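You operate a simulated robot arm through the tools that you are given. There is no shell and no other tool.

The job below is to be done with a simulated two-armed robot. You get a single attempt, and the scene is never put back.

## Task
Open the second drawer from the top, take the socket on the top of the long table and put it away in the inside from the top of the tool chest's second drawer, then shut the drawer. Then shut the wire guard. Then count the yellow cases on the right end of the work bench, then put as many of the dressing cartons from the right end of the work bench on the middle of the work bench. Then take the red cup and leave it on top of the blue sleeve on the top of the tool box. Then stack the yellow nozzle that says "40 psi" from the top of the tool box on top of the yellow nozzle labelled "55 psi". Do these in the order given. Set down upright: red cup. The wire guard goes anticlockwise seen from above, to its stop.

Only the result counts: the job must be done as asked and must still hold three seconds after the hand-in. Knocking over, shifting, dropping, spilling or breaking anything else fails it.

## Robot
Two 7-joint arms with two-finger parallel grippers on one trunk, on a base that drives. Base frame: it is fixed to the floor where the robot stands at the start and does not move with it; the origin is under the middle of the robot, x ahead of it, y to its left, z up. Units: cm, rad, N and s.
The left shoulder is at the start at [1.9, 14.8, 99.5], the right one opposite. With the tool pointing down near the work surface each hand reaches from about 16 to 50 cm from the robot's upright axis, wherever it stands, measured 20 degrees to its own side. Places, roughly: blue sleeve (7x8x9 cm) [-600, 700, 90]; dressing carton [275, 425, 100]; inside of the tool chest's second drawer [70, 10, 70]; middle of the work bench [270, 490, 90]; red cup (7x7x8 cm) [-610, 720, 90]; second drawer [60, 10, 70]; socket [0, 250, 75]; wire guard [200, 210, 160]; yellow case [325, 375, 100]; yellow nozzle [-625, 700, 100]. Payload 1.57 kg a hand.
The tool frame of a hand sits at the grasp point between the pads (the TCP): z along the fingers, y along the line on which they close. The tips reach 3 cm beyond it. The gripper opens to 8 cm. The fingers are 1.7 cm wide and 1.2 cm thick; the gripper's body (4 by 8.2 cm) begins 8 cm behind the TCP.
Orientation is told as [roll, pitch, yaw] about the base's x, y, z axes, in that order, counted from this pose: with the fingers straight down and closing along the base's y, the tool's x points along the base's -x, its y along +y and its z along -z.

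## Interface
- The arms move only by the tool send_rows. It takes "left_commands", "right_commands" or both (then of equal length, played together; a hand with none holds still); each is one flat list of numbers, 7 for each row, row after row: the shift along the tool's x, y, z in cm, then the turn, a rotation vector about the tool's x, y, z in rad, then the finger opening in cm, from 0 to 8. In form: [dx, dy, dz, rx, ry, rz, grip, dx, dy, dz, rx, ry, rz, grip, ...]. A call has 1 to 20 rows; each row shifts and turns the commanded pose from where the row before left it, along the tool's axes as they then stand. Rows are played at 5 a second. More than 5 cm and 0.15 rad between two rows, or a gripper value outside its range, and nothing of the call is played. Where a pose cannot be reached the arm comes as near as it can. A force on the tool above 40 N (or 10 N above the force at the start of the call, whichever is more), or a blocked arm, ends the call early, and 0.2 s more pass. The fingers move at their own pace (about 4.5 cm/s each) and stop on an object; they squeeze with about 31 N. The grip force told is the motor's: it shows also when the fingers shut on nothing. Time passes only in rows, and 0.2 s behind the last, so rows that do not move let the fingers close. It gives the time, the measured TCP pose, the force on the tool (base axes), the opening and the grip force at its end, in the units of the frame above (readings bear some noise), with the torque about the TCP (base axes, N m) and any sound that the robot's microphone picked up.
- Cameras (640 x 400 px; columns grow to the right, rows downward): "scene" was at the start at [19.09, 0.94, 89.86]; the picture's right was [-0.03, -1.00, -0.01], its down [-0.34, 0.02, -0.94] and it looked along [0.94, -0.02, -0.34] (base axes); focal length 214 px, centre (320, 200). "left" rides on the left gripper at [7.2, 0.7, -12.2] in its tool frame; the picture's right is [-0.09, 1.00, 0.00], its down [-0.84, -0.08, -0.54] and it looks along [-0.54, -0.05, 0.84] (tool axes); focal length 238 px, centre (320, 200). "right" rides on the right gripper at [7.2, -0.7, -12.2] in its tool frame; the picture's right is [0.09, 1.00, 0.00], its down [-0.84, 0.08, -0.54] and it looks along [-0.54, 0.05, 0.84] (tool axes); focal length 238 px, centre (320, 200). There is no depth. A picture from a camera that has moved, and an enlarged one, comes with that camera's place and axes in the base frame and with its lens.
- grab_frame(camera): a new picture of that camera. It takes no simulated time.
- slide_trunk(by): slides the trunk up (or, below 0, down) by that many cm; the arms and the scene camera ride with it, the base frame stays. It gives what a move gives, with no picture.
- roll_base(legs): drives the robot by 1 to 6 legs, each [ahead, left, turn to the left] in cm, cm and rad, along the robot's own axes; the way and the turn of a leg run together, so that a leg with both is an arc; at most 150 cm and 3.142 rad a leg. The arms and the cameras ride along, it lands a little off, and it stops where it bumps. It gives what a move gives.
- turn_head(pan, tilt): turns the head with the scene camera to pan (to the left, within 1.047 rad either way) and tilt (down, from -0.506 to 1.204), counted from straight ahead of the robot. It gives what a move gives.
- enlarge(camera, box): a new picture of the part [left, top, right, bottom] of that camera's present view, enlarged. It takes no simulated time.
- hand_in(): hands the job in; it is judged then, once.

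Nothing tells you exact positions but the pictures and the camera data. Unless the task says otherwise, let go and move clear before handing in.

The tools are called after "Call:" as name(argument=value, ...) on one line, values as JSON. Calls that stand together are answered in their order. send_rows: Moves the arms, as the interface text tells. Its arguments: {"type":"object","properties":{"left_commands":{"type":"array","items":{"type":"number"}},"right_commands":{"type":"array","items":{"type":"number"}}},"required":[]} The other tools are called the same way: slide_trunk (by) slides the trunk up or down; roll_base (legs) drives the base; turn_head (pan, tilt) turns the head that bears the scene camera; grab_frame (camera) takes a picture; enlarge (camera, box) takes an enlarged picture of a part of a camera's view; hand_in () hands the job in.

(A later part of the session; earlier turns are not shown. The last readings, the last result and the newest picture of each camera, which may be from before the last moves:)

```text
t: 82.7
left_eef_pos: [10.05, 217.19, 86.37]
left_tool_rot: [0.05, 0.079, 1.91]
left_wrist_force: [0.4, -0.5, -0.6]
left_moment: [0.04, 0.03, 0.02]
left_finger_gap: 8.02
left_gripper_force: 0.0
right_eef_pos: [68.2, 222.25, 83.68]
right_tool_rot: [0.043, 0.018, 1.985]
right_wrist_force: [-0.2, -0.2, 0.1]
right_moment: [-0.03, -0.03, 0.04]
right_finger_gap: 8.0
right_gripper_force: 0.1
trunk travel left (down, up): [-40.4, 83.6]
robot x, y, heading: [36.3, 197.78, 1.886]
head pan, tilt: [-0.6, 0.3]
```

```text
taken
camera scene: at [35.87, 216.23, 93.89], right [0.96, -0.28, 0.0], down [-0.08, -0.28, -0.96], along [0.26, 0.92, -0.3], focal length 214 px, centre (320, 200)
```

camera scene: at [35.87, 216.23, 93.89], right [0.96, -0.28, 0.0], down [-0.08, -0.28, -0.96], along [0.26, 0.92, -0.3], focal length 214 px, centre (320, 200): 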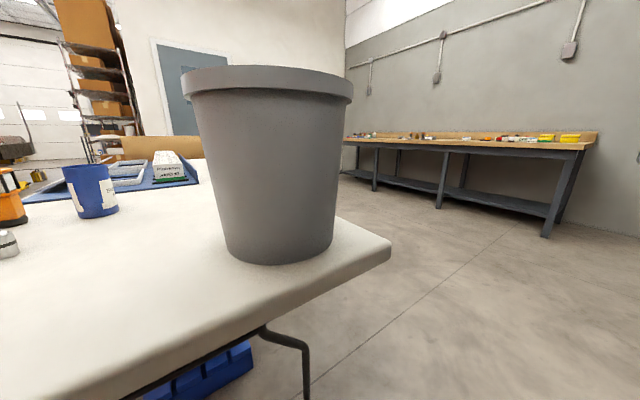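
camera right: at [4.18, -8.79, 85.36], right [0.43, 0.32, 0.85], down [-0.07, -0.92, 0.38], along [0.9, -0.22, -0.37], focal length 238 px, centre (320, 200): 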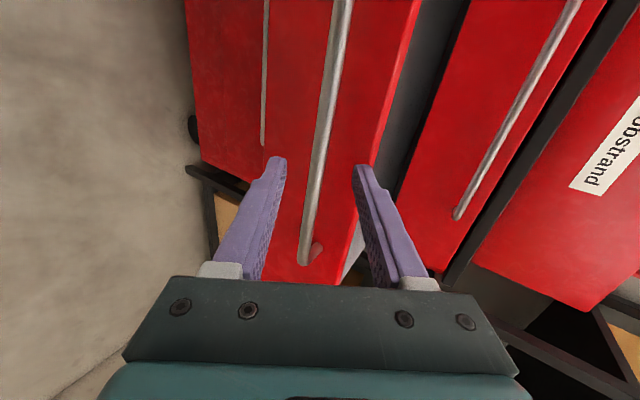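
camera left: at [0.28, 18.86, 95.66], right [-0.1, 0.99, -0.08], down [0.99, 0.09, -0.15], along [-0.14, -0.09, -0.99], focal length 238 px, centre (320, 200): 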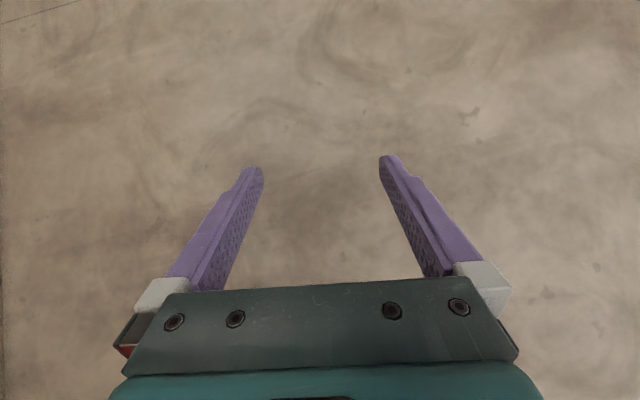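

Positions now: socket ≈(-9, 264), bucket ≈(38, 255). I want to check the left elbow's clearance to the pole and the hanging funnel before going on.

Call:
turn_head(pan=1.04, tilt=-0.1)

Call:
grab_frame(camera="scene")

Call:
grab_frame(camera="left")

```text
t: 84.4
left_eef_pos: [10.02, 217.11, 86.44]
left_tool_rot: [0.051, 0.081, 1.913]
left_wrist_force: [-0.9, 0.0, 0.5]
left_moment: [0.01, -0.01, 0.02]
left_finger_gap: 8.0
left_gripper_force: 0.0
right_eef_pos: [68.17, 222.25, 83.75]
right_tool_rot: [0.042, 0.016, 1.984]
right_wrist_force: [0.0, 0.4, 0.3]
right_moment: [0.01, 0.0, -0.03]
right_finger_gap: 8.01
right_gripper_force: 0.0
trunk travel left (down, up): [-40.4, 83.6]
robot x, y, heading: [36.85, 197.74, 1.895]
head pan, tilt: [1.04, -0.099]
```

```text
taken
camera scene: at [24.79, 209.07, 97.54], right [0.21, 0.98, 0.0], down [-0.1, 0.02, -1.0], along [-0.97, 0.21, 0.1], focal length 214 px, centre (320, 200)
```

scene: 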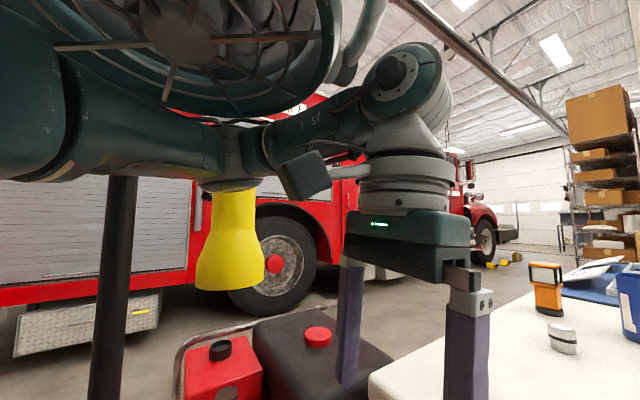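

```text
taken
camera left: at [12.1, 211.21, 99.14], right [-0.97, -0.24, 0.04], down [-0.19, 0.86, 0.47], along [-0.15, 0.45, -0.88], focal length 238 px, centre (320, 200)
```

left: 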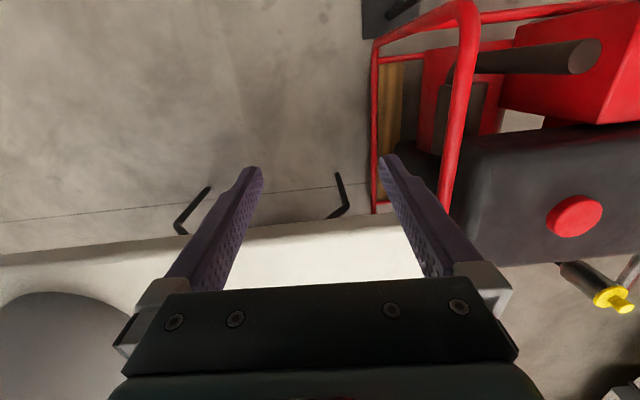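

The left elbow is close to the hanging exhaust hose (hose behind it), so I'll first move purely forward (parallel to it), then shift slightly left once past it.

Call:
roll_base(legs=[[12, 0, 0]])

Call:
grab_frame(camera="scene")

```text
t: 85.6
left_eef_pos: [6.06, 228.44, 86.36]
left_tool_rot: [0.051, 0.08, 1.913]
left_wrist_force: [-0.2, 0.5, 0.4]
left_moment: [0.01, 0.0, -0.02]
left_finger_gap: 7.97
left_gripper_force: 0.1
right_eef_pos: [64.24, 234.03, 83.71]
right_tool_rot: [0.043, 0.015, 1.987]
right_wrist_force: [-0.3, 0.3, -0.4]
right_moment: [-0.02, 0.01, 0.01]
right_finger_gap: 7.97
right_gripper_force: 0.2
trunk travel left (down, up): [-40.4, 83.6]
robot x, y, heading: [32.62, 209.39, 1.893]
head pan, tilt: [1.04, -0.099]
```

```text
taken
camera scene: at [20.87, 220.64, 97.55], right [0.21, 0.98, 0.0], down [-0.1, 0.02, -0.99], along [-0.97, 0.2, 0.1], focal length 214 px, centre (320, 200)
```

scene: 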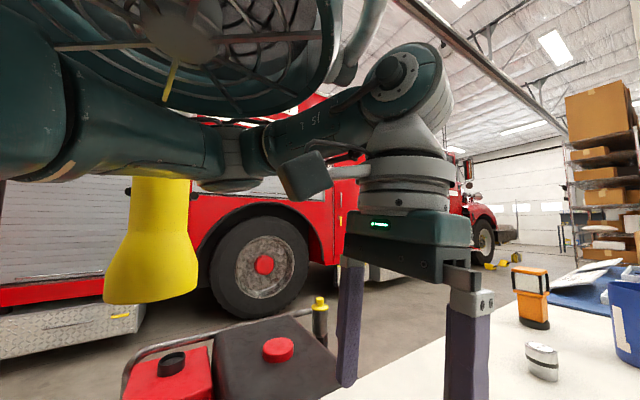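

Past the hose with good clearance now. Final small approach, then look at the table top.

Call:
roll_base(legs=[[7, 3, 0]])

Call:
turn_head(pan=0.35, tilt=0.4)

Call:
grab_frame(camera="scene")

```text
t: 86.7
left_eef_pos: [1.22, 234.39, 86.42]
left_tool_rot: [0.051, 0.08, 1.913]
left_wrist_force: [-0.4, -0.2, 0.6]
left_moment: [0.01, 0.01, 0.0]
left_finger_gap: 8.01
left_gripper_force: 0.0
right_eef_pos: [59.39, 239.67, 83.64]
right_tool_rot: [0.042, 0.016, 1.989]
right_wrist_force: [-0.2, 0.2, 0.0]
right_moment: [0.01, -0.02, 0.0]
right_finger_gap: 8.0
right_gripper_force: 0.0
trunk travel left (down, up): [-40.4, 83.6]
robot x, y, heading: [27.84, 214.93, 1.89]
head pan, tilt: [1.04, -0.099]
```

```text
t: 87.7
left_eef_pos: [1.11, 234.2, 86.28]
left_tool_rot: [0.05, 0.08, 1.913]
left_wrist_force: [0.5, -0.3, 0.1]
left_moment: [0.02, -0.02, 0.01]
left_finger_gap: 8.02
left_gripper_force: 0.1
right_eef_pos: [59.41, 239.64, 83.68]
right_tool_rot: [0.041, 0.016, 1.988]
right_wrist_force: [0.0, -0.4, 0.6]
right_moment: [0.02, -0.03, 0.01]
right_finger_gap: 8.02
right_gripper_force: 0.1
trunk travel left (down, up): [-40.4, 83.6]
robot x, y, heading: [27.8, 215.01, 1.899]
head pan, tilt: [0.351, 0.4]
```

```text
taken
camera scene: at [18.74, 231.7, 92.97], right [0.78, 0.62, 0.0], down [0.24, -0.3, -0.92], along [-0.58, 0.72, -0.39], focal length 214 px, centre (320, 200)
```

scene: 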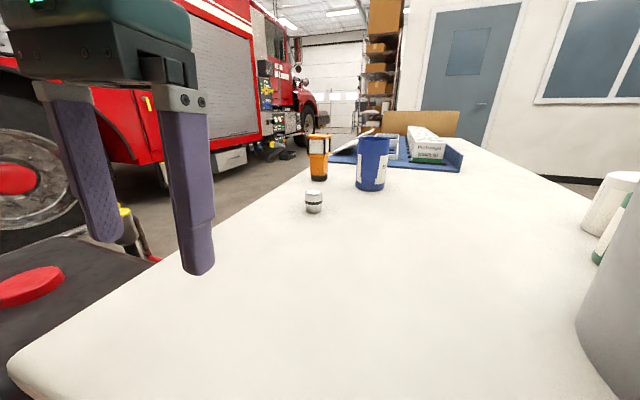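

The socket stands at about 56 cm ahead and 19 cm left of the robot, nothing close to it on the near side. I'll tilt the left hand forward and bring it above/in front of the socket.

Call:
send_rows(left_commands=[-2.2, 0, 0, 0, -0.136, 0, 8, -2.2, 0, 0, 0, -0.136, 0, 8, -2.2, 0, 0, 0, -0.136, 0, 8, -2.2, 0, 0, 0, -0.136, 0, 8, -2.2, 0, 0, 0, -0.136, 0, 8, -2.72, 0, 1.86, 0, 0, 0, 8, -2.72, 0, 1.86, 0, 0, 0, 8, -2.72, 0, 1.86, 0, 0, 0, 8])

Call:
grab_frame(camera="scene")

Call:
grab_frame(camera="left")

```text
t: 89.5
left_eef_pos: [-5.29, 253.59, 88.29]
left_tool_rot: [0.061, -0.599, 1.872]
left_wrist_force: [-0.2, -0.2, -0.3]
left_moment: [0.0, 0.02, -0.02]
left_finger_gap: 7.99
left_gripper_force: 0.1
right_eef_pos: [59.31, 239.76, 83.71]
right_tool_rot: [0.042, 0.017, 1.988]
right_wrist_force: [0.2, 0.0, 0.5]
right_moment: [0.0, 0.01, 0.0]
right_finger_gap: 7.99
right_gripper_force: 0.0
trunk travel left (down, up): [-40.4, 83.6]
robot x, y, heading: [27.89, 214.88, 1.893]
head pan, tilt: [0.351, 0.4]
```

```text
taken
camera scene: at [18.75, 231.75, 92.97], right [0.78, 0.62, 0.0], down [0.24, -0.3, -0.92], along [-0.58, 0.72, -0.39], focal length 214 px, centre (320, 200)
```

scene: 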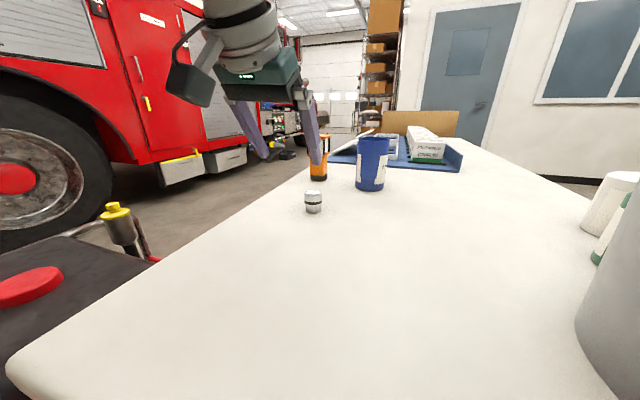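

```text
taken
camera left: at [-1.37, 241.35, 94.31], right [-0.96, -0.26, 0.1], down [-0.01, 0.4, 0.91], along [-0.28, 0.88, -0.39], focal length 238 px, centre (320, 200)
```

left: 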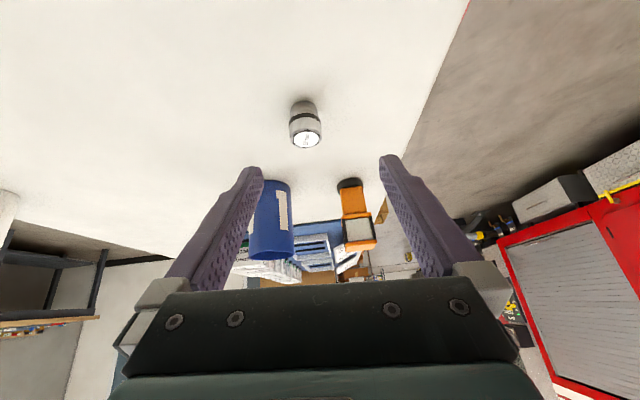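

The socket is about 4 cm wide and 4.5 cm tall at (-7.2, 262.6). I'll align sideways and advance along the tool axis most of the way, then check.

Call:
send_rows(left_commands=[-0.39, -1.75, 2, 0, 0, 0, 8, 0, 0, 3, 0, 0, 0, 8, 0, 0, 3, 0, 0, 0, 8, 0, 0, 2, 0, 0, 0, 8])

Call:
grab_frame(camera="left")

Call:
enlarge(camera="scene", box=[220, 100, 420, 240])

```text
t: 90.5
left_eef_pos: [-6.18, 259.75, 80.77]
left_tool_rot: [0.06, -0.599, 1.873]
left_wrist_force: [0.1, 0.6, 0.5]
left_moment: [0.02, 0.01, 0.01]
left_finger_gap: 7.98
left_gripper_force: 0.1
right_eef_pos: [59.32, 239.65, 83.7]
right_tool_rot: [0.044, 0.018, 1.986]
right_wrist_force: [0.0, -0.1, -0.1]
right_moment: [0.0, 0.0, 0.03]
right_finger_gap: 7.99
right_gripper_force: 0.1
trunk travel left (down, up): [-40.4, 83.6]
robot x, y, heading: [28.03, 215.03, 1.892]
head pan, tilt: [0.351, 0.4]
```

```text
taken
camera left: at [-2.28, 247.49, 86.64], right [-0.96, -0.26, 0.1], down [-0.01, 0.4, 0.91], along [-0.28, 0.88, -0.39], focal length 238 px, centre (320, 200)
```

left: 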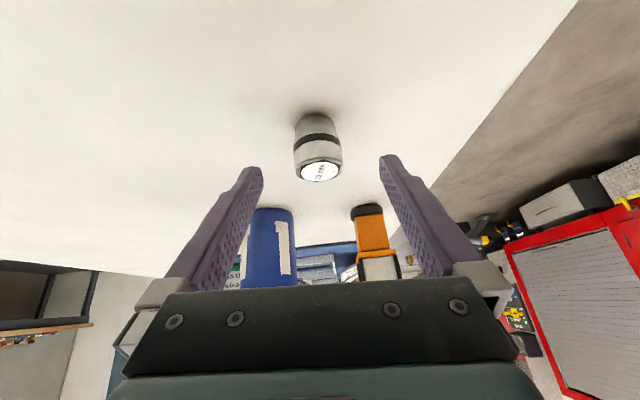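

```text
2.86 times, centred on (320, 170) of scene
camera zoom: at [18.75, 231.71, 92.96], right [0.78, 0.62, 0.0], down [0.24, -0.3, -0.92], along [-0.58, 0.72, -0.39], focal length 613 px, centre (320, 286)
```

zoom: 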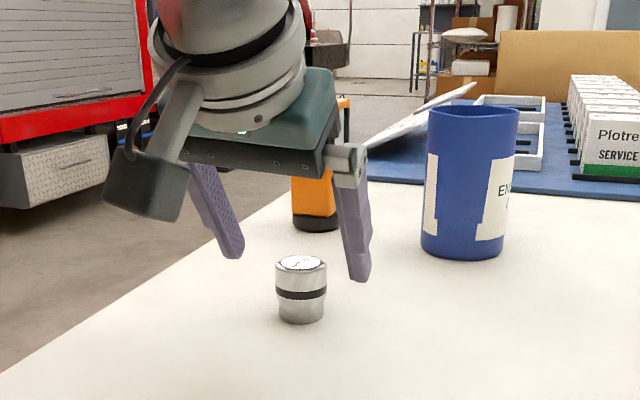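

Centered. Advancing the last 4.8 cm and closing on the socket.

Call:
send_rows(left_commands=[0.2, 0, 1.6, 0, 0, 0, 8, 0.2, -0.1, 1.6, 0, 0, 0, 8, 0, 0, 1.5, 0, 0, 0, 8])

Call:
grab_frame(camera="left")

Call:
enlarge(camera="scene", box=[220, 100, 420, 240])

```text
t: 91.3
left_eef_pos: [-6.6, 261.73, 77.13]
left_tool_rot: [0.051, -0.604, 1.879]
left_wrist_force: [0.6, 0.2, 0.1]
left_moment: [0.01, -0.02, 0.02]
left_finger_gap: 7.98
left_gripper_force: 0.1
right_eef_pos: [59.44, 239.67, 83.63]
right_tool_rot: [0.041, 0.015, 1.991]
right_wrist_force: [-0.1, 0.7, -0.1]
right_moment: [-0.02, 0.02, 0.02]
right_finger_gap: 8.04
right_gripper_force: 0.0
trunk travel left (down, up): [-40.4, 83.6]
robot x, y, heading: [27.71, 214.99, 1.894]
head pan, tilt: [0.351, 0.4]
stopped in row 3 (left hand): the force on the tool passed its limit at 76 N (the readings are from after the stop); the commanded pose is now the measured one
```

```text
taken
camera left: at [-2.8, 249.48, 83.08], right [-0.96, -0.26, 0.09], down [-0.02, 0.4, 0.92], along [-0.27, 0.88, -0.39], focal length 238 px, centre (320, 200)
```

left: 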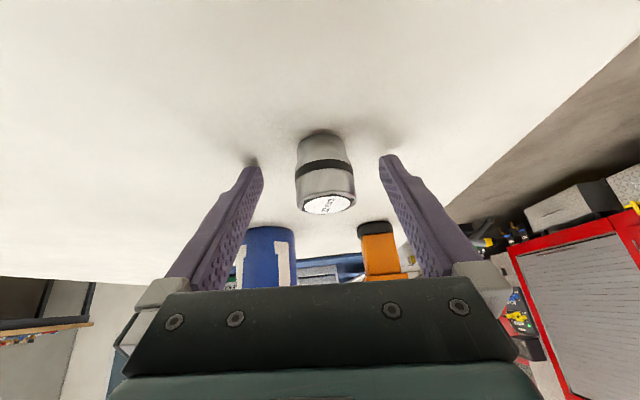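

```text
2.86 times, centred on (320, 170) of scene
camera zoom: at [18.71, 231.67, 92.96], right [0.78, 0.62, 0.0], down [0.24, -0.3, -0.92], along [-0.58, 0.72, -0.39], focal length 613 px, centre (320, 286)
```

zoom: 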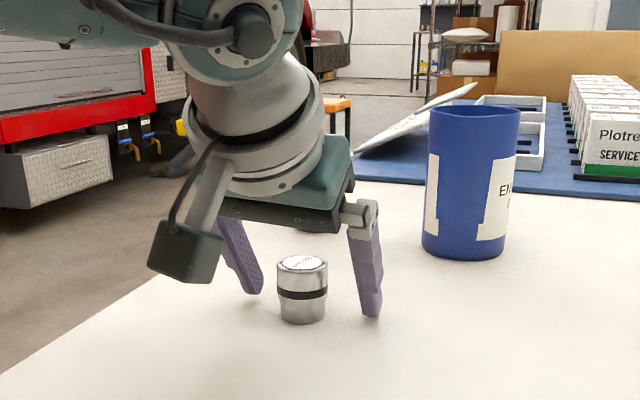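

The tips touched the table (top ≈74), no harm to the socket. I'll ease up and back slightly to center on the socket, then close.

Call:
send_rows(left_commands=[0.6, 0, -0.6, 0, 0, 0, 8, 0, 0, 0, 0, 0, 0, 5, 0, 0, 0, 0, 0, 0, 3, 0, 0, 0, 0, 0, 0, 0, 0, 0, 0, 0, 0, 0, 0])

Call:
grab_frame(camera="left")

Call:
enlarge(camera="scene", box=[220, 100, 420, 240])

```text
t: 92.5
left_eef_pos: [-6.4, 260.96, 77.26]
left_tool_rot: [0.052, -0.605, 1.879]
left_wrist_force: [-0.1, -1.2, 1.9]
left_moment: [0.03, -0.04, 0.01]
left_finger_gap: 3.49
left_gripper_force: 22.8
right_eef_pos: [59.38, 239.74, 83.59]
right_tool_rot: [0.041, 0.016, 1.99]
right_wrist_force: [0.1, -0.1, 0.5]
right_moment: [0.0, 0.05, 0.01]
right_finger_gap: 8.01
right_gripper_force: 0.1
trunk travel left (down, up): [-40.4, 83.6]
robot x, y, heading: [27.47, 215.13, 1.894]
head pan, tilt: [0.351, 0.4]
```

```text
taken
camera left: at [-2.46, 248.7, 83.16], right [-0.96, -0.26, 0.09], down [-0.02, 0.4, 0.92], along [-0.27, 0.88, -0.39], focal length 238 px, centre (320, 200)
```

left: 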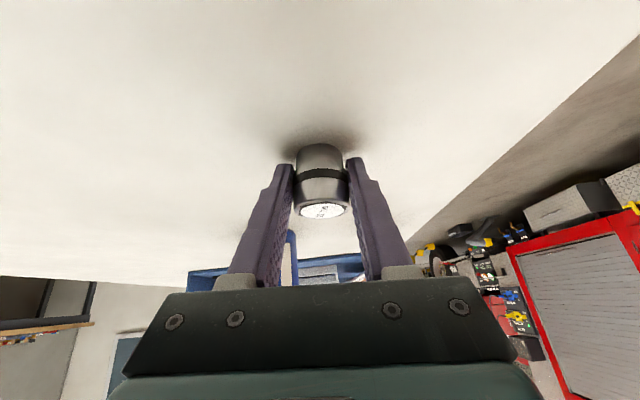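

```text
2.86 times, centred on (320, 170) of scene
camera zoom: at [18.73, 231.68, 92.96], right [0.78, 0.62, 0.0], down [0.24, -0.3, -0.92], along [-0.58, 0.72, -0.39], focal length 613 px, centre (320, 286)
```

zoom: 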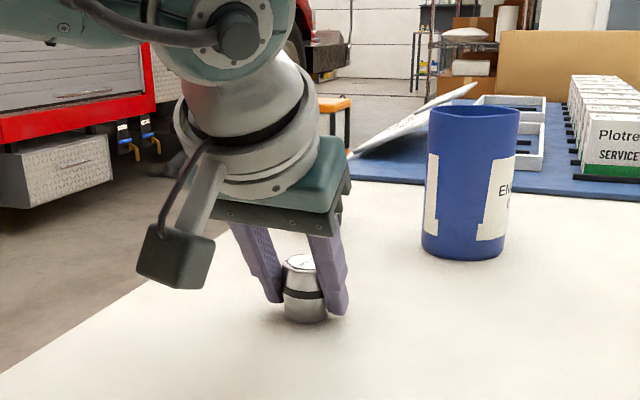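

The socket is gripped (3.5 cm). Lifting it straight up.

Call:
send_rows(left_commands=[0, 0, 0, 0, 0, 0, 0, -0.85, 0, -1.24, 0, 0, 0, 0, -1.7, 0, -2.47, 0, 0, 0, 0, -1.7, 0, -2.47, 0, 0, 0, 0, -1.7, 0, -2.47, 0, 0, 0, 0])

Call:
grab_frame(camera="left")

Call:
grab_frame(camera="scene")

```text
t: 93.7
left_eef_pos: [-5.92, 261.2, 88.12]
left_tool_rot: [0.052, -0.603, 1.877]
left_wrist_force: [-0.3, -0.5, -0.4]
left_moment: [-0.04, 0.0, -0.02]
left_finger_gap: 0.0
left_gripper_force: 20.8
right_eef_pos: [59.42, 239.62, 83.56]
right_tool_rot: [0.043, 0.016, 1.991]
right_wrist_force: [1.4, -0.4, 0.8]
right_moment: [0.0, 0.0, -0.03]
right_finger_gap: 8.0
right_gripper_force: 0.0
trunk travel left (down, up): [-40.4, 83.6]
robot x, y, heading: [27.46, 215.08, 1.894]
head pan, tilt: [0.351, 0.4]
```

```text
taken
camera left: at [-1.96, 248.94, 94.01], right [-0.96, -0.26, 0.09], down [-0.02, 0.4, 0.92], along [-0.27, 0.88, -0.39], focal length 238 px, centre (320, 200)
```

left: 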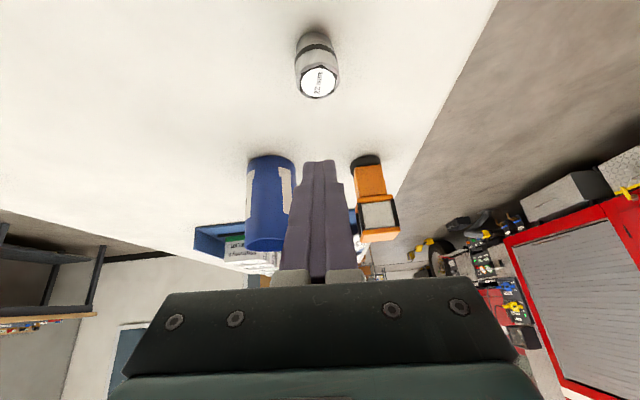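

```text
taken
camera scene: at [18.73, 231.7, 92.96], right [0.78, 0.62, 0.0], down [0.24, -0.3, -0.92], along [-0.58, 0.72, -0.39], focal length 214 px, centre (320, 200)
```

scene: 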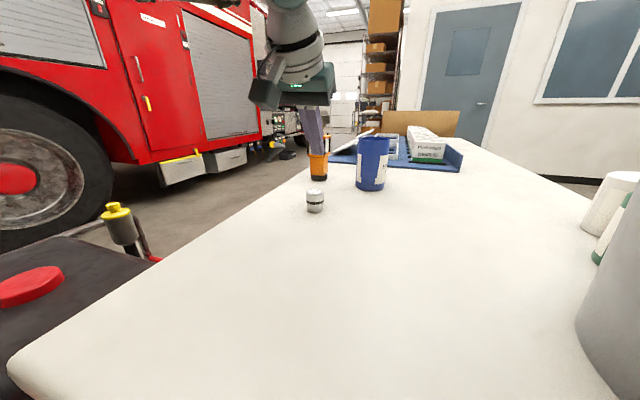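

The fingers slipped off and the socket still stands upright where it was. I'll go down again, close, wait longer for full grip force, and test the lift slowly.

Call:
send_rows(left_commands=[0, 0, 0, 0, 0, 0, 8, 0, 0, 0, 0, 0, 0, 8, 0, 0, 0, 0, 0, 0, 8, 0, 0, 0, 0, 0, 0, 8, 1.5, 0, 2.05, 0, 0, 0, 8, 1.5, 0, 2.05, 0, 0, 0, 8, 1.5, 0, 2.05, 0, 0, 0, 8, 1.2, 0.1, 1.65, 0, 0, 0, 8])

Call:
grab_frame(camera="left")

Call:
enlarge(camera="scene", box=[240, 130, 380, 230])

```text
t: 95.5
left_eef_pos: [-6.3, 260.71, 78.03]
left_tool_rot: [0.05, -0.604, 1.879]
left_wrist_force: [-0.4, -0.3, -0.3]
left_moment: [0.0, -0.01, 0.01]
left_finger_gap: 8.01
left_gripper_force: 0.1
right_eef_pos: [59.42, 239.63, 83.79]
right_tool_rot: [0.042, 0.016, 1.991]
right_wrist_force: [0.2, -0.2, -0.5]
right_moment: [0.0, 0.03, 0.07]
right_finger_gap: 8.01
right_gripper_force: 0.0
trunk travel left (down, up): [-40.4, 83.6]
robot x, y, heading: [27.66, 215.04, 1.898]
head pan, tilt: [0.351, 0.4]
```

```text
taken
camera left: at [-2.33, 248.41, 84.05], right [-0.96, -0.26, 0.09], down [-0.02, 0.4, 0.92], along [-0.27, 0.88, -0.39], focal length 238 px, centre (320, 200)
```

left: 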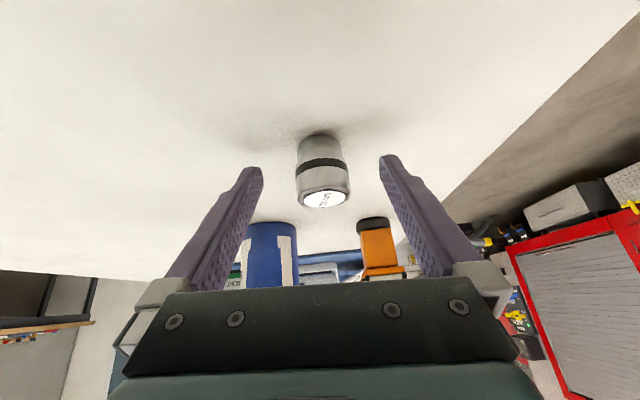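

```text
4.00 times, centred on (310, 180) of scene
camera zoom: at [18.75, 231.67, 92.96], right [0.78, 0.62, 0.0], down [0.24, -0.3, -0.92], along [-0.58, 0.72, -0.39], focal length 858 px, centre (360, 280)
```

zoom: 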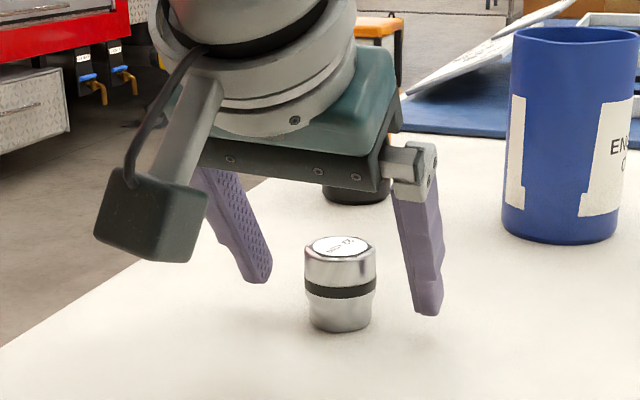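

Call:
send_rows(left_commands=[0.42, 0.1, 0.62, 0, 0, 0, 8, 0, 0, 0, 0, 0, 0, 5, 0, 0, 0, 0, 0, 0, 3, 0, 0, 0, 0, 0, 0, 0, 0, 0, 0, 0, 0, 0, 0, 0, 0, 0, 0, 0, 0, 0, 0, 0, 0, 0, 0, 0, 0, 0, 0, 0, 0, 0, 0, 0])

Call:
grab_frame(camera="left")

Call:
enlarge(camera="scene", box=[240, 130, 380, 230])

```text
t: 97.3
left_eef_pos: [-6.29, 260.69, 77.43]
left_tool_rot: [0.05, -0.605, 1.879]
left_wrist_force: [1.5, 0.0, 2.2]
left_moment: [0.02, -0.05, 0.0]
left_finger_gap: 3.42
left_gripper_force: 31.0
right_eef_pos: [59.38, 239.64, 83.64]
right_tool_rot: [0.043, 0.015, 1.989]
right_wrist_force: [-0.3, -0.5, 0.2]
right_moment: [0.01, 0.0, 0.04]
right_finger_gap: 7.98
right_gripper_force: 0.0
trunk travel left (down, up): [-40.4, 83.6]
robot x, y, heading: [27.69, 214.62, 1.897]
head pan, tilt: [0.351, 0.4]
```

```text
taken
camera left: at [-2.43, 248.4, 83.33], right [-0.96, -0.26, 0.09], down [-0.02, 0.4, 0.92], along [-0.27, 0.88, -0.39], focal length 238 px, centre (320, 200)
```

left: 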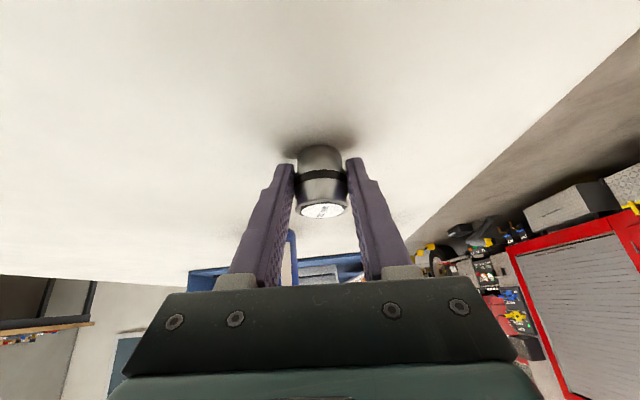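

```text
4.00 times, centred on (310, 180) of scene
camera zoom: at [18.74, 231.69, 92.96], right [0.78, 0.62, 0.0], down [0.24, -0.3, -0.92], along [-0.58, 0.72, -0.39], focal length 858 px, centre (360, 280)
```

zoom: 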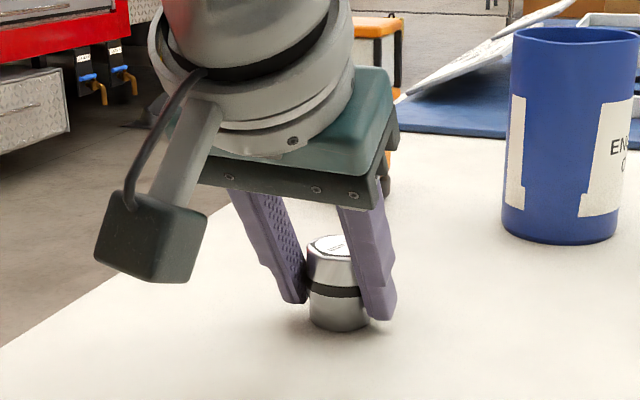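

Full grip force (31 N) now. Lifting slowly.

Call:
send_rows(left_commands=[-0.28, 0, -0.41, 0, 0, 0, 0, -0.28, 0, -0.41, 0, 0, 0, 0, -0.28, 0, -0.41, 0, 0, 0, 0, -0.28, 0, -0.41, 0, 0, 0, 0])

Call:
enlarge(camera="scene", box=[240, 130, 380, 230])

```text
t: 98.3
left_eef_pos: [-6.35, 260.75, 79.42]
left_tool_rot: [0.051, -0.605, 1.878]
left_wrist_force: [-0.4, -0.1, -1.6]
left_moment: [-0.01, 0.0, -0.01]
left_finger_gap: 3.43
left_gripper_force: 31.1
right_eef_pos: [59.42, 239.61, 83.73]
right_tool_rot: [0.042, 0.015, 1.989]
right_wrist_force: [0.2, -0.2, 0.4]
right_moment: [0.0, -0.01, 0.01]
right_finger_gap: 7.99
right_gripper_force: 0.1
trunk travel left (down, up): [-40.4, 83.6]
robot x, y, heading: [27.72, 214.67, 1.899]
head pan, tilt: [0.351, 0.4]
```

```text
4.00 times, centred on (310, 180) of scene
camera zoom: at [18.75, 231.67, 92.96], right [0.78, 0.62, 0.0], down [0.24, -0.3, -0.92], along [-0.58, 0.72, -0.39], focal length 858 px, centre (360, 280)
```

zoom: 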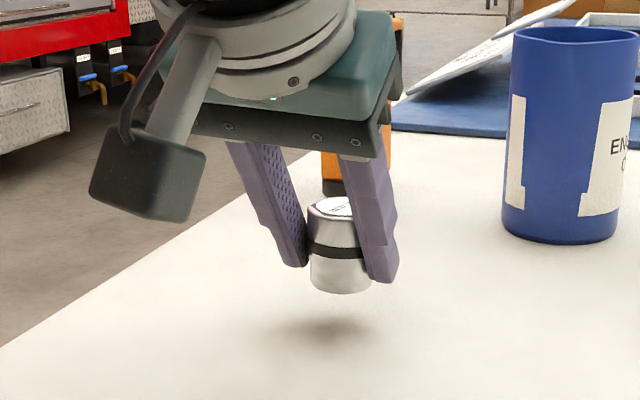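

The socket is off the table. Raising gently and retracting the hand.

Call:
send_rows(left_commands=[-0.7, 0, -1.0, 0, 0, 0, 0, -0.9, 0, -1.3, 0, 0, 0, 0, -0.9, 0, -1.3, 0, 0, 0, 0, -0.9, 0, -1.3, 0, 0, 0, 0, -0.9, 0, -1.3, 0, 0, 0, 0, -0.9, 0, -1.3, 0, 0, 0, 0, 1.0, 0, -0.7, 0, 0, 0, 0, 1.65, 0, -1.13, 0, 0, 0, 0, 1.65, 0, -1.13, 0, 0, 0, 0, 1.65, 0, -1.13, 0, 0, 0, 0, 1.65, 0, -1.13, 0, 0, 0, 0, 1.65, 0, -1.13, 0, 0, 0, 0, 1.65, 0, -1.13, 0, 0, 0, 0])

Call:
grab_frame(camera="left")

Call:
grab_frame(camera="scene")

```text
t: 101.1
left_eef_pos: [-1.65, 248.42, 88.54]
left_tool_rot: [0.05, -0.603, 1.879]
left_wrist_force: [0.0, -0.1, -1.3]
left_moment: [-0.03, 0.01, -0.01]
left_finger_gap: 3.39
left_gripper_force: 31.2
right_eef_pos: [59.38, 239.72, 83.64]
right_tool_rot: [0.041, 0.015, 1.99]
right_wrist_force: [0.7, -1.2, 0.5]
right_moment: [-0.03, 0.0, 0.0]
right_finger_gap: 8.0
right_gripper_force: 0.0
trunk travel left (down, up): [-40.4, 83.6]
robot x, y, heading: [27.87, 214.73, 1.895]
head pan, tilt: [0.351, 0.4]
```

```text
taken
camera left: at [2.19, 236.02, 94.5], right [-0.96, -0.26, 0.09], down [-0.02, 0.4, 0.92], along [-0.27, 0.88, -0.39], focal length 238 px, centre (320, 200)
```

left: 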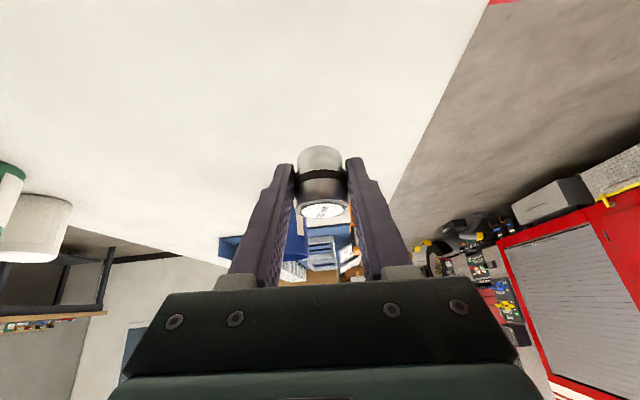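

```text
taken
camera scene: at [18.75, 231.65, 92.95], right [0.78, 0.62, 0.0], down [0.24, -0.3, -0.92], along [-0.58, 0.72, -0.39], focal length 214 px, centre (320, 200)
```

scene: 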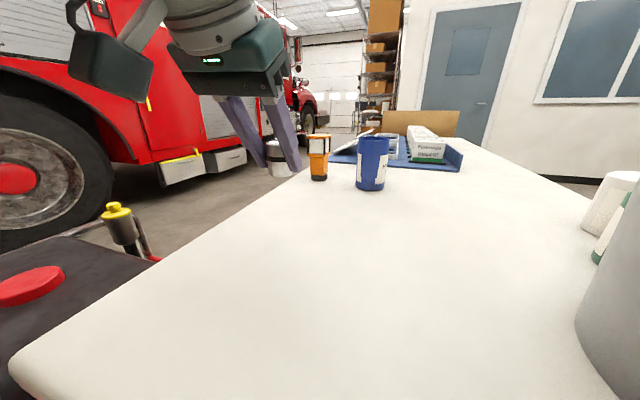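

The socket is held firmly. Before retreating I check the left arm's clearance to the hanging hose.

Call:
roll_base(legs=[[-6, -4, 0]])

Call:
turn_head(pan=1.04, tilt=-0.1)

Call:
grab_frame(camera="scene")

```text
t: 102.1
left_eef_pos: [4.07, 243.9, 88.61]
left_tool_rot: [0.05, -0.604, 1.878]
left_wrist_force: [0.2, 0.2, -1.4]
left_moment: [0.0, -0.01, -0.02]
left_finger_gap: 3.42
left_gripper_force: 31.1
right_eef_pos: [65.16, 235.08, 83.59]
right_tool_rot: [0.042, 0.018, 1.988]
right_wrist_force: [0.9, 0.2, -0.6]
right_moment: [-0.01, -0.01, -0.02]
right_finger_gap: 8.01
right_gripper_force: 0.1
trunk travel left (down, up): [-40.4, 83.6]
robot x, y, heading: [33.61, 210.43, 1.894]
head pan, tilt: [0.351, 0.4]
```

```text
t: 103.2
left_eef_pos: [4.12, 243.88, 88.6]
left_tool_rot: [0.05, -0.605, 1.875]
left_wrist_force: [-0.2, 0.1, -1.0]
left_moment: [-0.04, 0.0, -0.01]
left_finger_gap: 3.43
left_gripper_force: 31.7
right_eef_pos: [65.15, 235.07, 83.6]
right_tool_rot: [0.043, 0.016, 1.989]
right_wrist_force: [0.0, -0.2, -0.1]
right_moment: [-0.01, 0.0, 0.06]
right_finger_gap: 7.99
right_gripper_force: 0.2
trunk travel left (down, up): [-40.4, 83.6]
robot x, y, heading: [32.98, 210.42, 1.895]
head pan, tilt: [1.04, -0.099]
```

```text
taken
camera scene: at [21.75, 221.74, 97.53], right [0.21, 0.98, 0.0], down [-0.1, 0.02, -1.0], along [-0.97, 0.21, 0.1], focal length 214 px, centre (320, 200)
```

scene: 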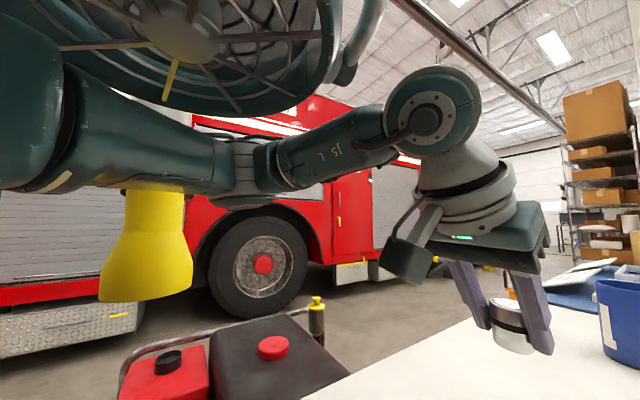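

Clearance is good. Retreating with a slight right shift past the hose, then back toward open floor.

Call:
roll_base(legs=[[-4, -4, 0], [-32, 0, 0]])

Call:
turn_head(pan=0.0, tilt=0.3)

Call:
grab_frame(camera="scene")

```text
t: 105.9
left_eef_pos: [19.33, 211.08, 88.46]
left_tool_rot: [0.05, -0.603, 1.875]
left_wrist_force: [0.5, -0.5, -1.9]
left_moment: [-0.03, -0.01, 0.0]
left_finger_gap: 3.46
left_gripper_force: 30.9
right_eef_pos: [80.37, 202.27, 83.58]
right_tool_rot: [0.042, 0.017, 1.986]
right_wrist_force: [-0.3, 0.5, -0.7]
right_moment: [-0.02, 0.01, 0.0]
right_finger_gap: 8.0
right_gripper_force: 0.0
trunk travel left (down, up): [-40.4, 83.6]
robot x, y, heading: [48.58, 177.5, 1.894]
head pan, tilt: [1.04, -0.099]
```

```text
t: 107.2
left_eef_pos: [19.22, 211.3, 88.6]
left_tool_rot: [0.053, -0.605, 1.874]
left_wrist_force: [0.2, -0.3, -1.0]
left_moment: [-0.02, -0.02, 0.02]
left_finger_gap: 3.44
left_gripper_force: 31.0
right_eef_pos: [80.28, 202.22, 83.6]
right_tool_rot: [0.041, 0.017, 1.986]
right_wrist_force: [-0.4, 0.1, 0.4]
right_moment: [0.0, 0.02, 0.0]
right_finger_gap: 7.99
right_gripper_force: 0.1
trunk travel left (down, up): [-40.4, 83.6]
robot x, y, heading: [48.83, 177.94, 1.892]
head pan, tilt: [0.0, 0.3]
```

```text
taken
camera scene: at [42.45, 196.12, 93.89], right [0.95, 0.32, 0.0], down [0.09, -0.28, -0.96], along [-0.3, 0.91, -0.3], focal length 214 px, centre (320, 200)
```

scene: 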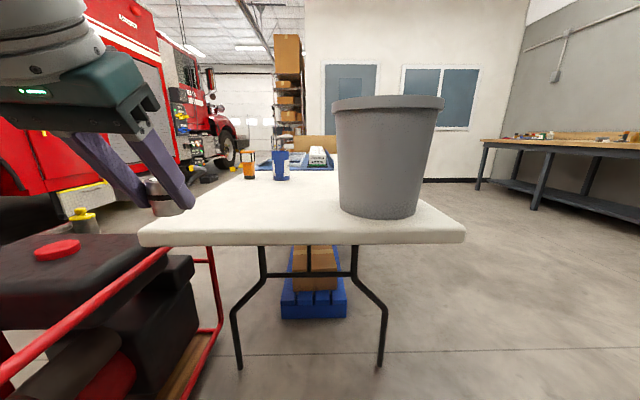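

Clear of the table. I'll bring the left hand back to a pointing-down carry pose (holding the socket), then drive back to the chest.

Call:
send_rows(left_commands=[1.1, 0, -0.4, 0, 0.06, 0, 0, 2.0, 0, -0.6, 0, 0.12, 0, 0, 2.0, 0, -0.6, 0, 0.12, 0, 0, 2.0, 0, -0.6, 0, 0.12, 0, 0, 2.0, 0, -0.6, 0, 0.12, 0, 0, 1.1, 0, -0.4, 0, 0.06, 0, 0])

Call:
grab_frame(camera="left")

Call:
grab_frame(camera="scene")

```text
t: 108.6
left_eef_pos: [22.96, 201.2, 87.76]
left_tool_rot: [0.044, 0.0, 1.901]
left_wrist_force: [-0.5, 0.2, -1.9]
left_moment: [0.01, 0.01, 0.03]
left_finger_gap: 3.41
left_gripper_force: 31.1
right_eef_pos: [80.47, 202.4, 83.53]
right_tool_rot: [0.043, 0.017, 1.986]
right_wrist_force: [0.5, -0.8, 0.0]
right_moment: [0.04, 0.04, -0.02]
right_finger_gap: 8.03
right_gripper_force: 0.0
trunk travel left (down, up): [-40.4, 83.6]
robot x, y, heading: [48.55, 177.74, 1.89]
head pan, tilt: [0.0, 0.3]
```

```text
taken
camera left: at [25.03, 194.35, 100.03], right [-0.97, -0.24, 0.04], down [-0.18, 0.83, 0.54], along [-0.16, 0.51, -0.84], focal length 238 px, centre (320, 200)
```

left: 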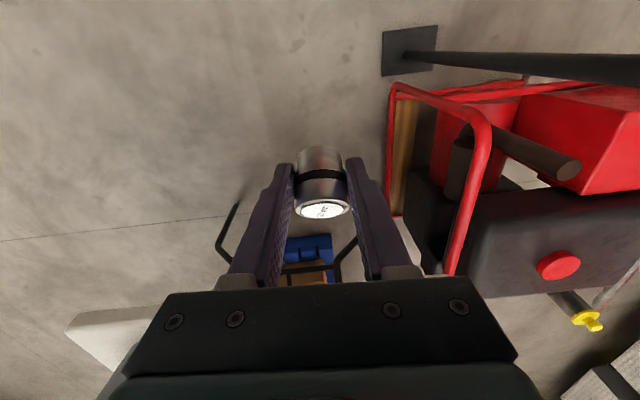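

```text
taken
camera scene: at [42.46, 196.12, 93.88], right [0.95, 0.32, 0.0], down [0.09, -0.28, -0.96], along [-0.3, 0.91, -0.3], focal length 214 px, centre (320, 200)
```

scene: 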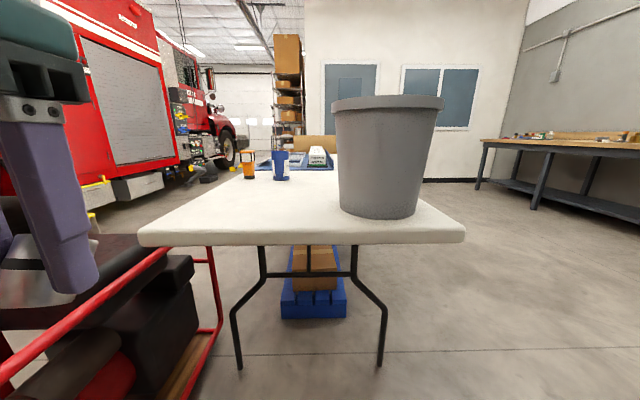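

The socket is secure. Driving back along open floor to the front of the chest.

Call:
roll_base(legs=[[-28.6, 46, 0], [-113, 97, 0]])

Call:
roll_base(legs=[[0, 0, -1.55]])

Call:
grab_frame(camera="scene")

```text
t: 118.6
left_eef_pos: [-70.74, 25.25, 87.89]
left_tool_rot: [0.046, 0.002, 1.911]
left_wrist_force: [-0.2, -0.1, -1.5]
left_moment: [0.02, 0.0, 0.02]
left_finger_gap: 3.41
left_gripper_force: 31.0
right_eef_pos: [-13.15, 26.83, 83.64]
right_tool_rot: [0.042, 0.017, 1.992]
right_wrist_force: [-0.3, 0.1, 0.5]
right_moment: [0.02, -0.01, 0.0]
right_finger_gap: 8.03
right_gripper_force: 0.0
trunk travel left (down, up): [-40.4, 83.6]
robot x, y, heading: [-44.92, 2.05, 1.898]
head pan, tilt: [0.0, 0.3]
```

```text
t: 122.7
left_eef_pos: [-22.76, 29.25, 87.83]
left_tool_rot: [0.045, 0.003, 0.391]
left_wrist_force: [0.9, 0.3, -0.7]
left_moment: [-0.01, -0.02, 0.04]
left_finger_gap: 3.41
left_gripper_force: 30.8
right_eef_pos: [-18.27, -28.24, 83.61]
right_tool_rot: [0.043, 0.019, 0.475]
right_wrist_force: [0.2, 0.0, -0.1]
right_moment: [0.03, 0.01, -0.01]
right_finger_gap: 7.99
right_gripper_force: 0.0
trunk travel left (down, up): [-40.4, 83.6]
robot x, y, heading: [-44.94, 2.05, 0.38]
head pan, tilt: [0.0, 0.3]
```

```text
taken
camera scene: at [-26.89, 9.25, 93.89], right [0.37, -0.93, 0.0], down [-0.27, -0.11, -0.96], along [0.89, 0.35, -0.3], focal length 214 px, centre (320, 200)
```

scene: 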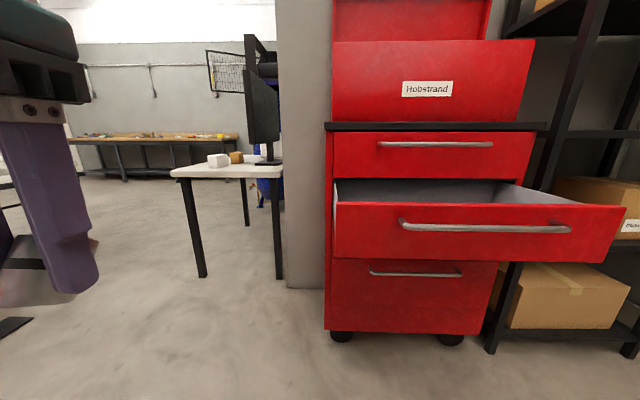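

The drawer is still open. I'll sidestep right so the left hand lines up with the drawer's middle, then move in.

Call:
roll_base(legs=[[0, 0, -0.06], [0, -44, 0], [22, 0, 0]])

Call:
turn_head(pan=0.2, tilt=0.5)

Call:
grab_frame(camera="scene")

Call:
grab_frame(camera="left")

```text
t: 127.1
left_eef_pos: [13.56, -7.3, 87.86]
left_tool_rot: [0.045, 0.001, 0.325]
left_wrist_force: [0.1, -0.4, -2.1]
left_moment: [0.01, 0.03, -0.03]
left_finger_gap: 3.4
left_gripper_force: 31.4
right_eef_pos: [14.27, -64.8, 83.61]
right_tool_rot: [0.043, 0.015, 0.407]
right_wrist_force: [0.3, -1.0, -0.2]
right_moment: [-0.02, 0.02, -0.01]
right_finger_gap: 8.02
right_gripper_force: 0.0
trunk travel left (down, up): [-40.4, 83.6]
robot x, y, heading: [-9.68, -33.06, 0.313]
head pan, tilt: [0.0, 0.3]
```

```text
t: 127.8
left_eef_pos: [13.53, -7.19, 87.8]
left_tool_rot: [0.045, 0.005, 0.325]
left_wrist_force: [-0.9, 0.5, -1.7]
left_moment: [0.02, 0.02, 0.0]
left_finger_gap: 3.42
left_gripper_force: 30.7
right_eef_pos: [14.25, -64.83, 83.65]
right_tool_rot: [0.04, 0.019, 0.408]
right_wrist_force: [0.4, 0.0, 0.3]
right_moment: [0.02, 0.01, -0.02]
right_finger_gap: 7.97
right_gripper_force: 0.1
trunk travel left (down, up): [-40.4, 83.6]
robot x, y, heading: [-10.05, -33.1, 0.308]
head pan, tilt: [0.201, 0.499]
```

```text
taken
camera scene: at [7.2, -25.26, 92.05], right [0.49, -0.87, 0.0], down [-0.42, -0.23, -0.88], along [0.76, 0.43, -0.48], focal length 214 px, centre (320, 200)
```

scene: 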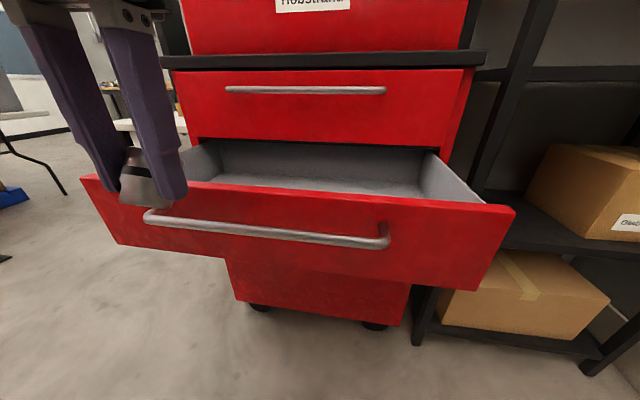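

```text
taken
camera left: at [6.78, -9.41, 100.0], right [-0.23, 0.97, 0.04], down [0.83, 0.17, 0.54], along [0.51, 0.16, -0.84], focal length 238 px, centre (320, 200)
```

left: 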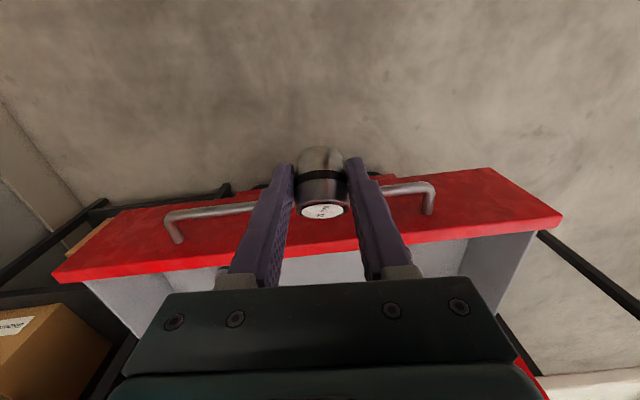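

The hand is just in front of the drawer's front panel. I'll roll 10 cm closer and then move the hand above the drawer's interior.

Call:
roll_base(legs=[[10, 0, 0]])

Call:
send_rows(left_commands=[-2.6, -0.4, 0, 0, 0, 0, 0, -2.6, -0.4, 0, 0, 0, 0, 0, -2.6, -0.4, 0, 0, 0, 0, 0, -2.6, -0.4, 0, 0, 0, 0, 0, -2.6, -0.4, 0, 0, 0, 0, 0, -2.4, 0, 0, 0, 0, 0, 0])

Call:
grab_frame(camera="scene")

Call:
grab_frame(camera="left")

```text
t: 128.9
left_eef_pos: [22.89, -4.34, 87.88]
left_tool_rot: [0.046, 0.0, 0.323]
left_wrist_force: [0.2, 0.9, -1.7]
left_moment: [0.02, 0.04, 0.0]
left_finger_gap: 3.44
left_gripper_force: 31.5
right_eef_pos: [23.48, -61.95, 83.63]
right_tool_rot: [0.042, 0.014, 0.405]
right_wrist_force: [0.2, -0.4, 0.2]
right_moment: [0.0, 0.0, 0.01]
right_finger_gap: 7.98
right_gripper_force: 0.0
trunk travel left (down, up): [-40.4, 83.6]
robot x, y, heading: [-0.83, -29.82, 0.306]
head pan, tilt: [0.201, 0.499]
```

```text
t: 130.3
left_eef_pos: [38.12, -1.4, 87.39]
left_tool_rot: [0.046, 0.001, 0.321]
left_wrist_force: [0.4, 0.4, -1.9]
left_moment: [0.01, 0.01, 0.01]
left_finger_gap: 3.42
left_gripper_force: 30.9
right_eef_pos: [23.41, -61.92, 83.75]
right_tool_rot: [0.042, 0.018, 0.404]
right_wrist_force: [0.1, 0.8, -0.2]
right_moment: [-0.02, 0.01, -0.02]
right_finger_gap: 7.99
right_gripper_force: 0.0
trunk travel left (down, up): [-40.4, 83.6]
robot x, y, heading: [-1.01, -29.67, 0.31]
head pan, tilt: [0.201, 0.499]
```

```text
taken
camera scene: at [16.47, -22.33, 92.05], right [0.49, -0.87, 0.0], down [-0.42, -0.23, -0.88], along [0.77, 0.43, -0.48], focal length 214 px, centre (320, 200)
```

scene: 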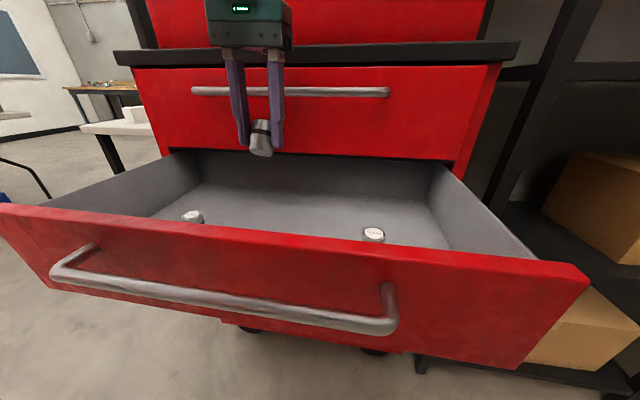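

```text
taken
camera left: at [31.3, -3.6, 99.74], right [-0.23, 0.97, 0.04], down [0.83, 0.17, 0.54], along [0.51, 0.16, -0.84], focal length 238 px, centre (320, 200)
```

left: 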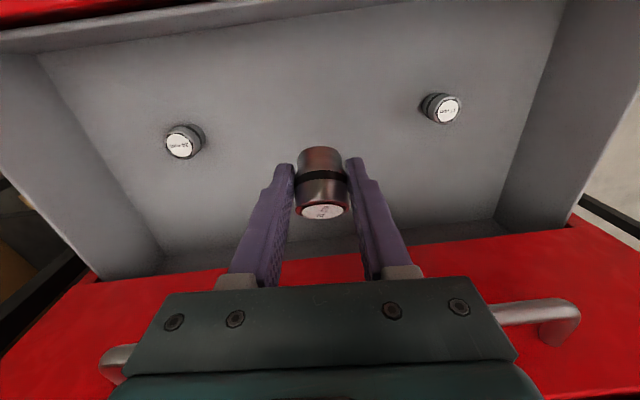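

Two other sockets stand in the drawer to the left and right of my target, about 15 cm away each, so the middle is free. I'll tilt the hand slightly so the socket sits nearly upright and lower it into the middle.

Call:
send_rows(left_commands=[-0.8, 0, 0, 0, -0.117, 0, 0, -0.8, 0, 0.2, 0, -0.117, 0, 0, -0.8, 0, 0.3, 0, -0.117, 0, 0, 0.7, 0, 1.9, 0, 0, 0, 0, 0.9, 0, 2.5, 0, 0, 0, 0, 0.9, 0, 2.5, 0, 0, 0, 0, 0.7, 0, 1.9, 0, 0, 0, 0])

Call:
grab_frame(camera="scene")

Call:
grab_frame(camera="left")

```text
t: 131.9
left_eef_pos: [40.44, -0.17, 78.16]
left_tool_rot: [0.047, -0.348, 0.308]
left_wrist_force: [0.6, -0.2, -1.7]
left_moment: [-0.01, 0.02, -0.02]
left_finger_gap: 3.44
left_gripper_force: 31.0
right_eef_pos: [23.4, -61.84, 83.54]
right_tool_rot: [0.042, 0.016, 0.405]
right_wrist_force: [-0.1, 0.4, -0.1]
right_moment: [-0.01, -0.01, 0.0]
right_finger_gap: 8.01
right_gripper_force: 0.1
trunk travel left (down, up): [-40.4, 83.6]
robot x, y, heading: [-1.02, -29.92, 0.307]
head pan, tilt: [0.201, 0.499]
```

```text
taken
camera scene: at [16.43, -22.33, 92.04], right [0.49, -0.87, 0.0], down [-0.42, -0.23, -0.88], along [0.77, 0.43, -0.48], focal length 214 px, centre (320, 200)
```

scene: 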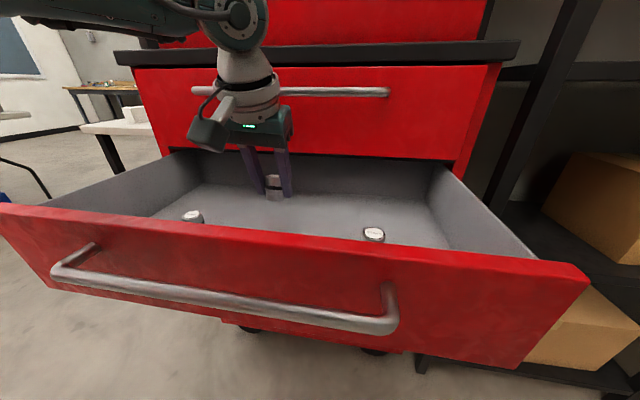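

```text
taken
camera left: at [30.12, -3.4, 87.18], right [-0.23, 0.97, 0.08], down [0.61, 0.08, 0.79], along [0.76, 0.23, -0.61], focal length 238 px, centre (320, 200)
```

left: 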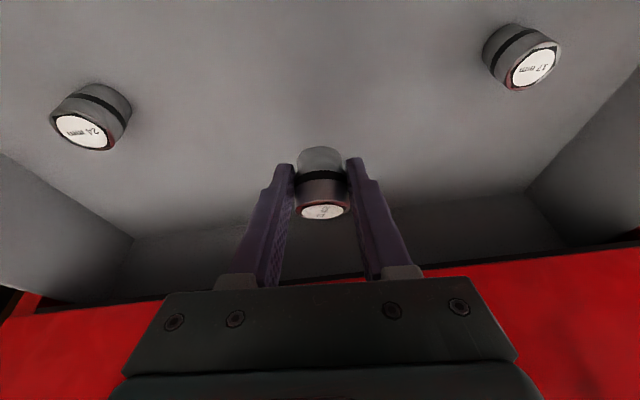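

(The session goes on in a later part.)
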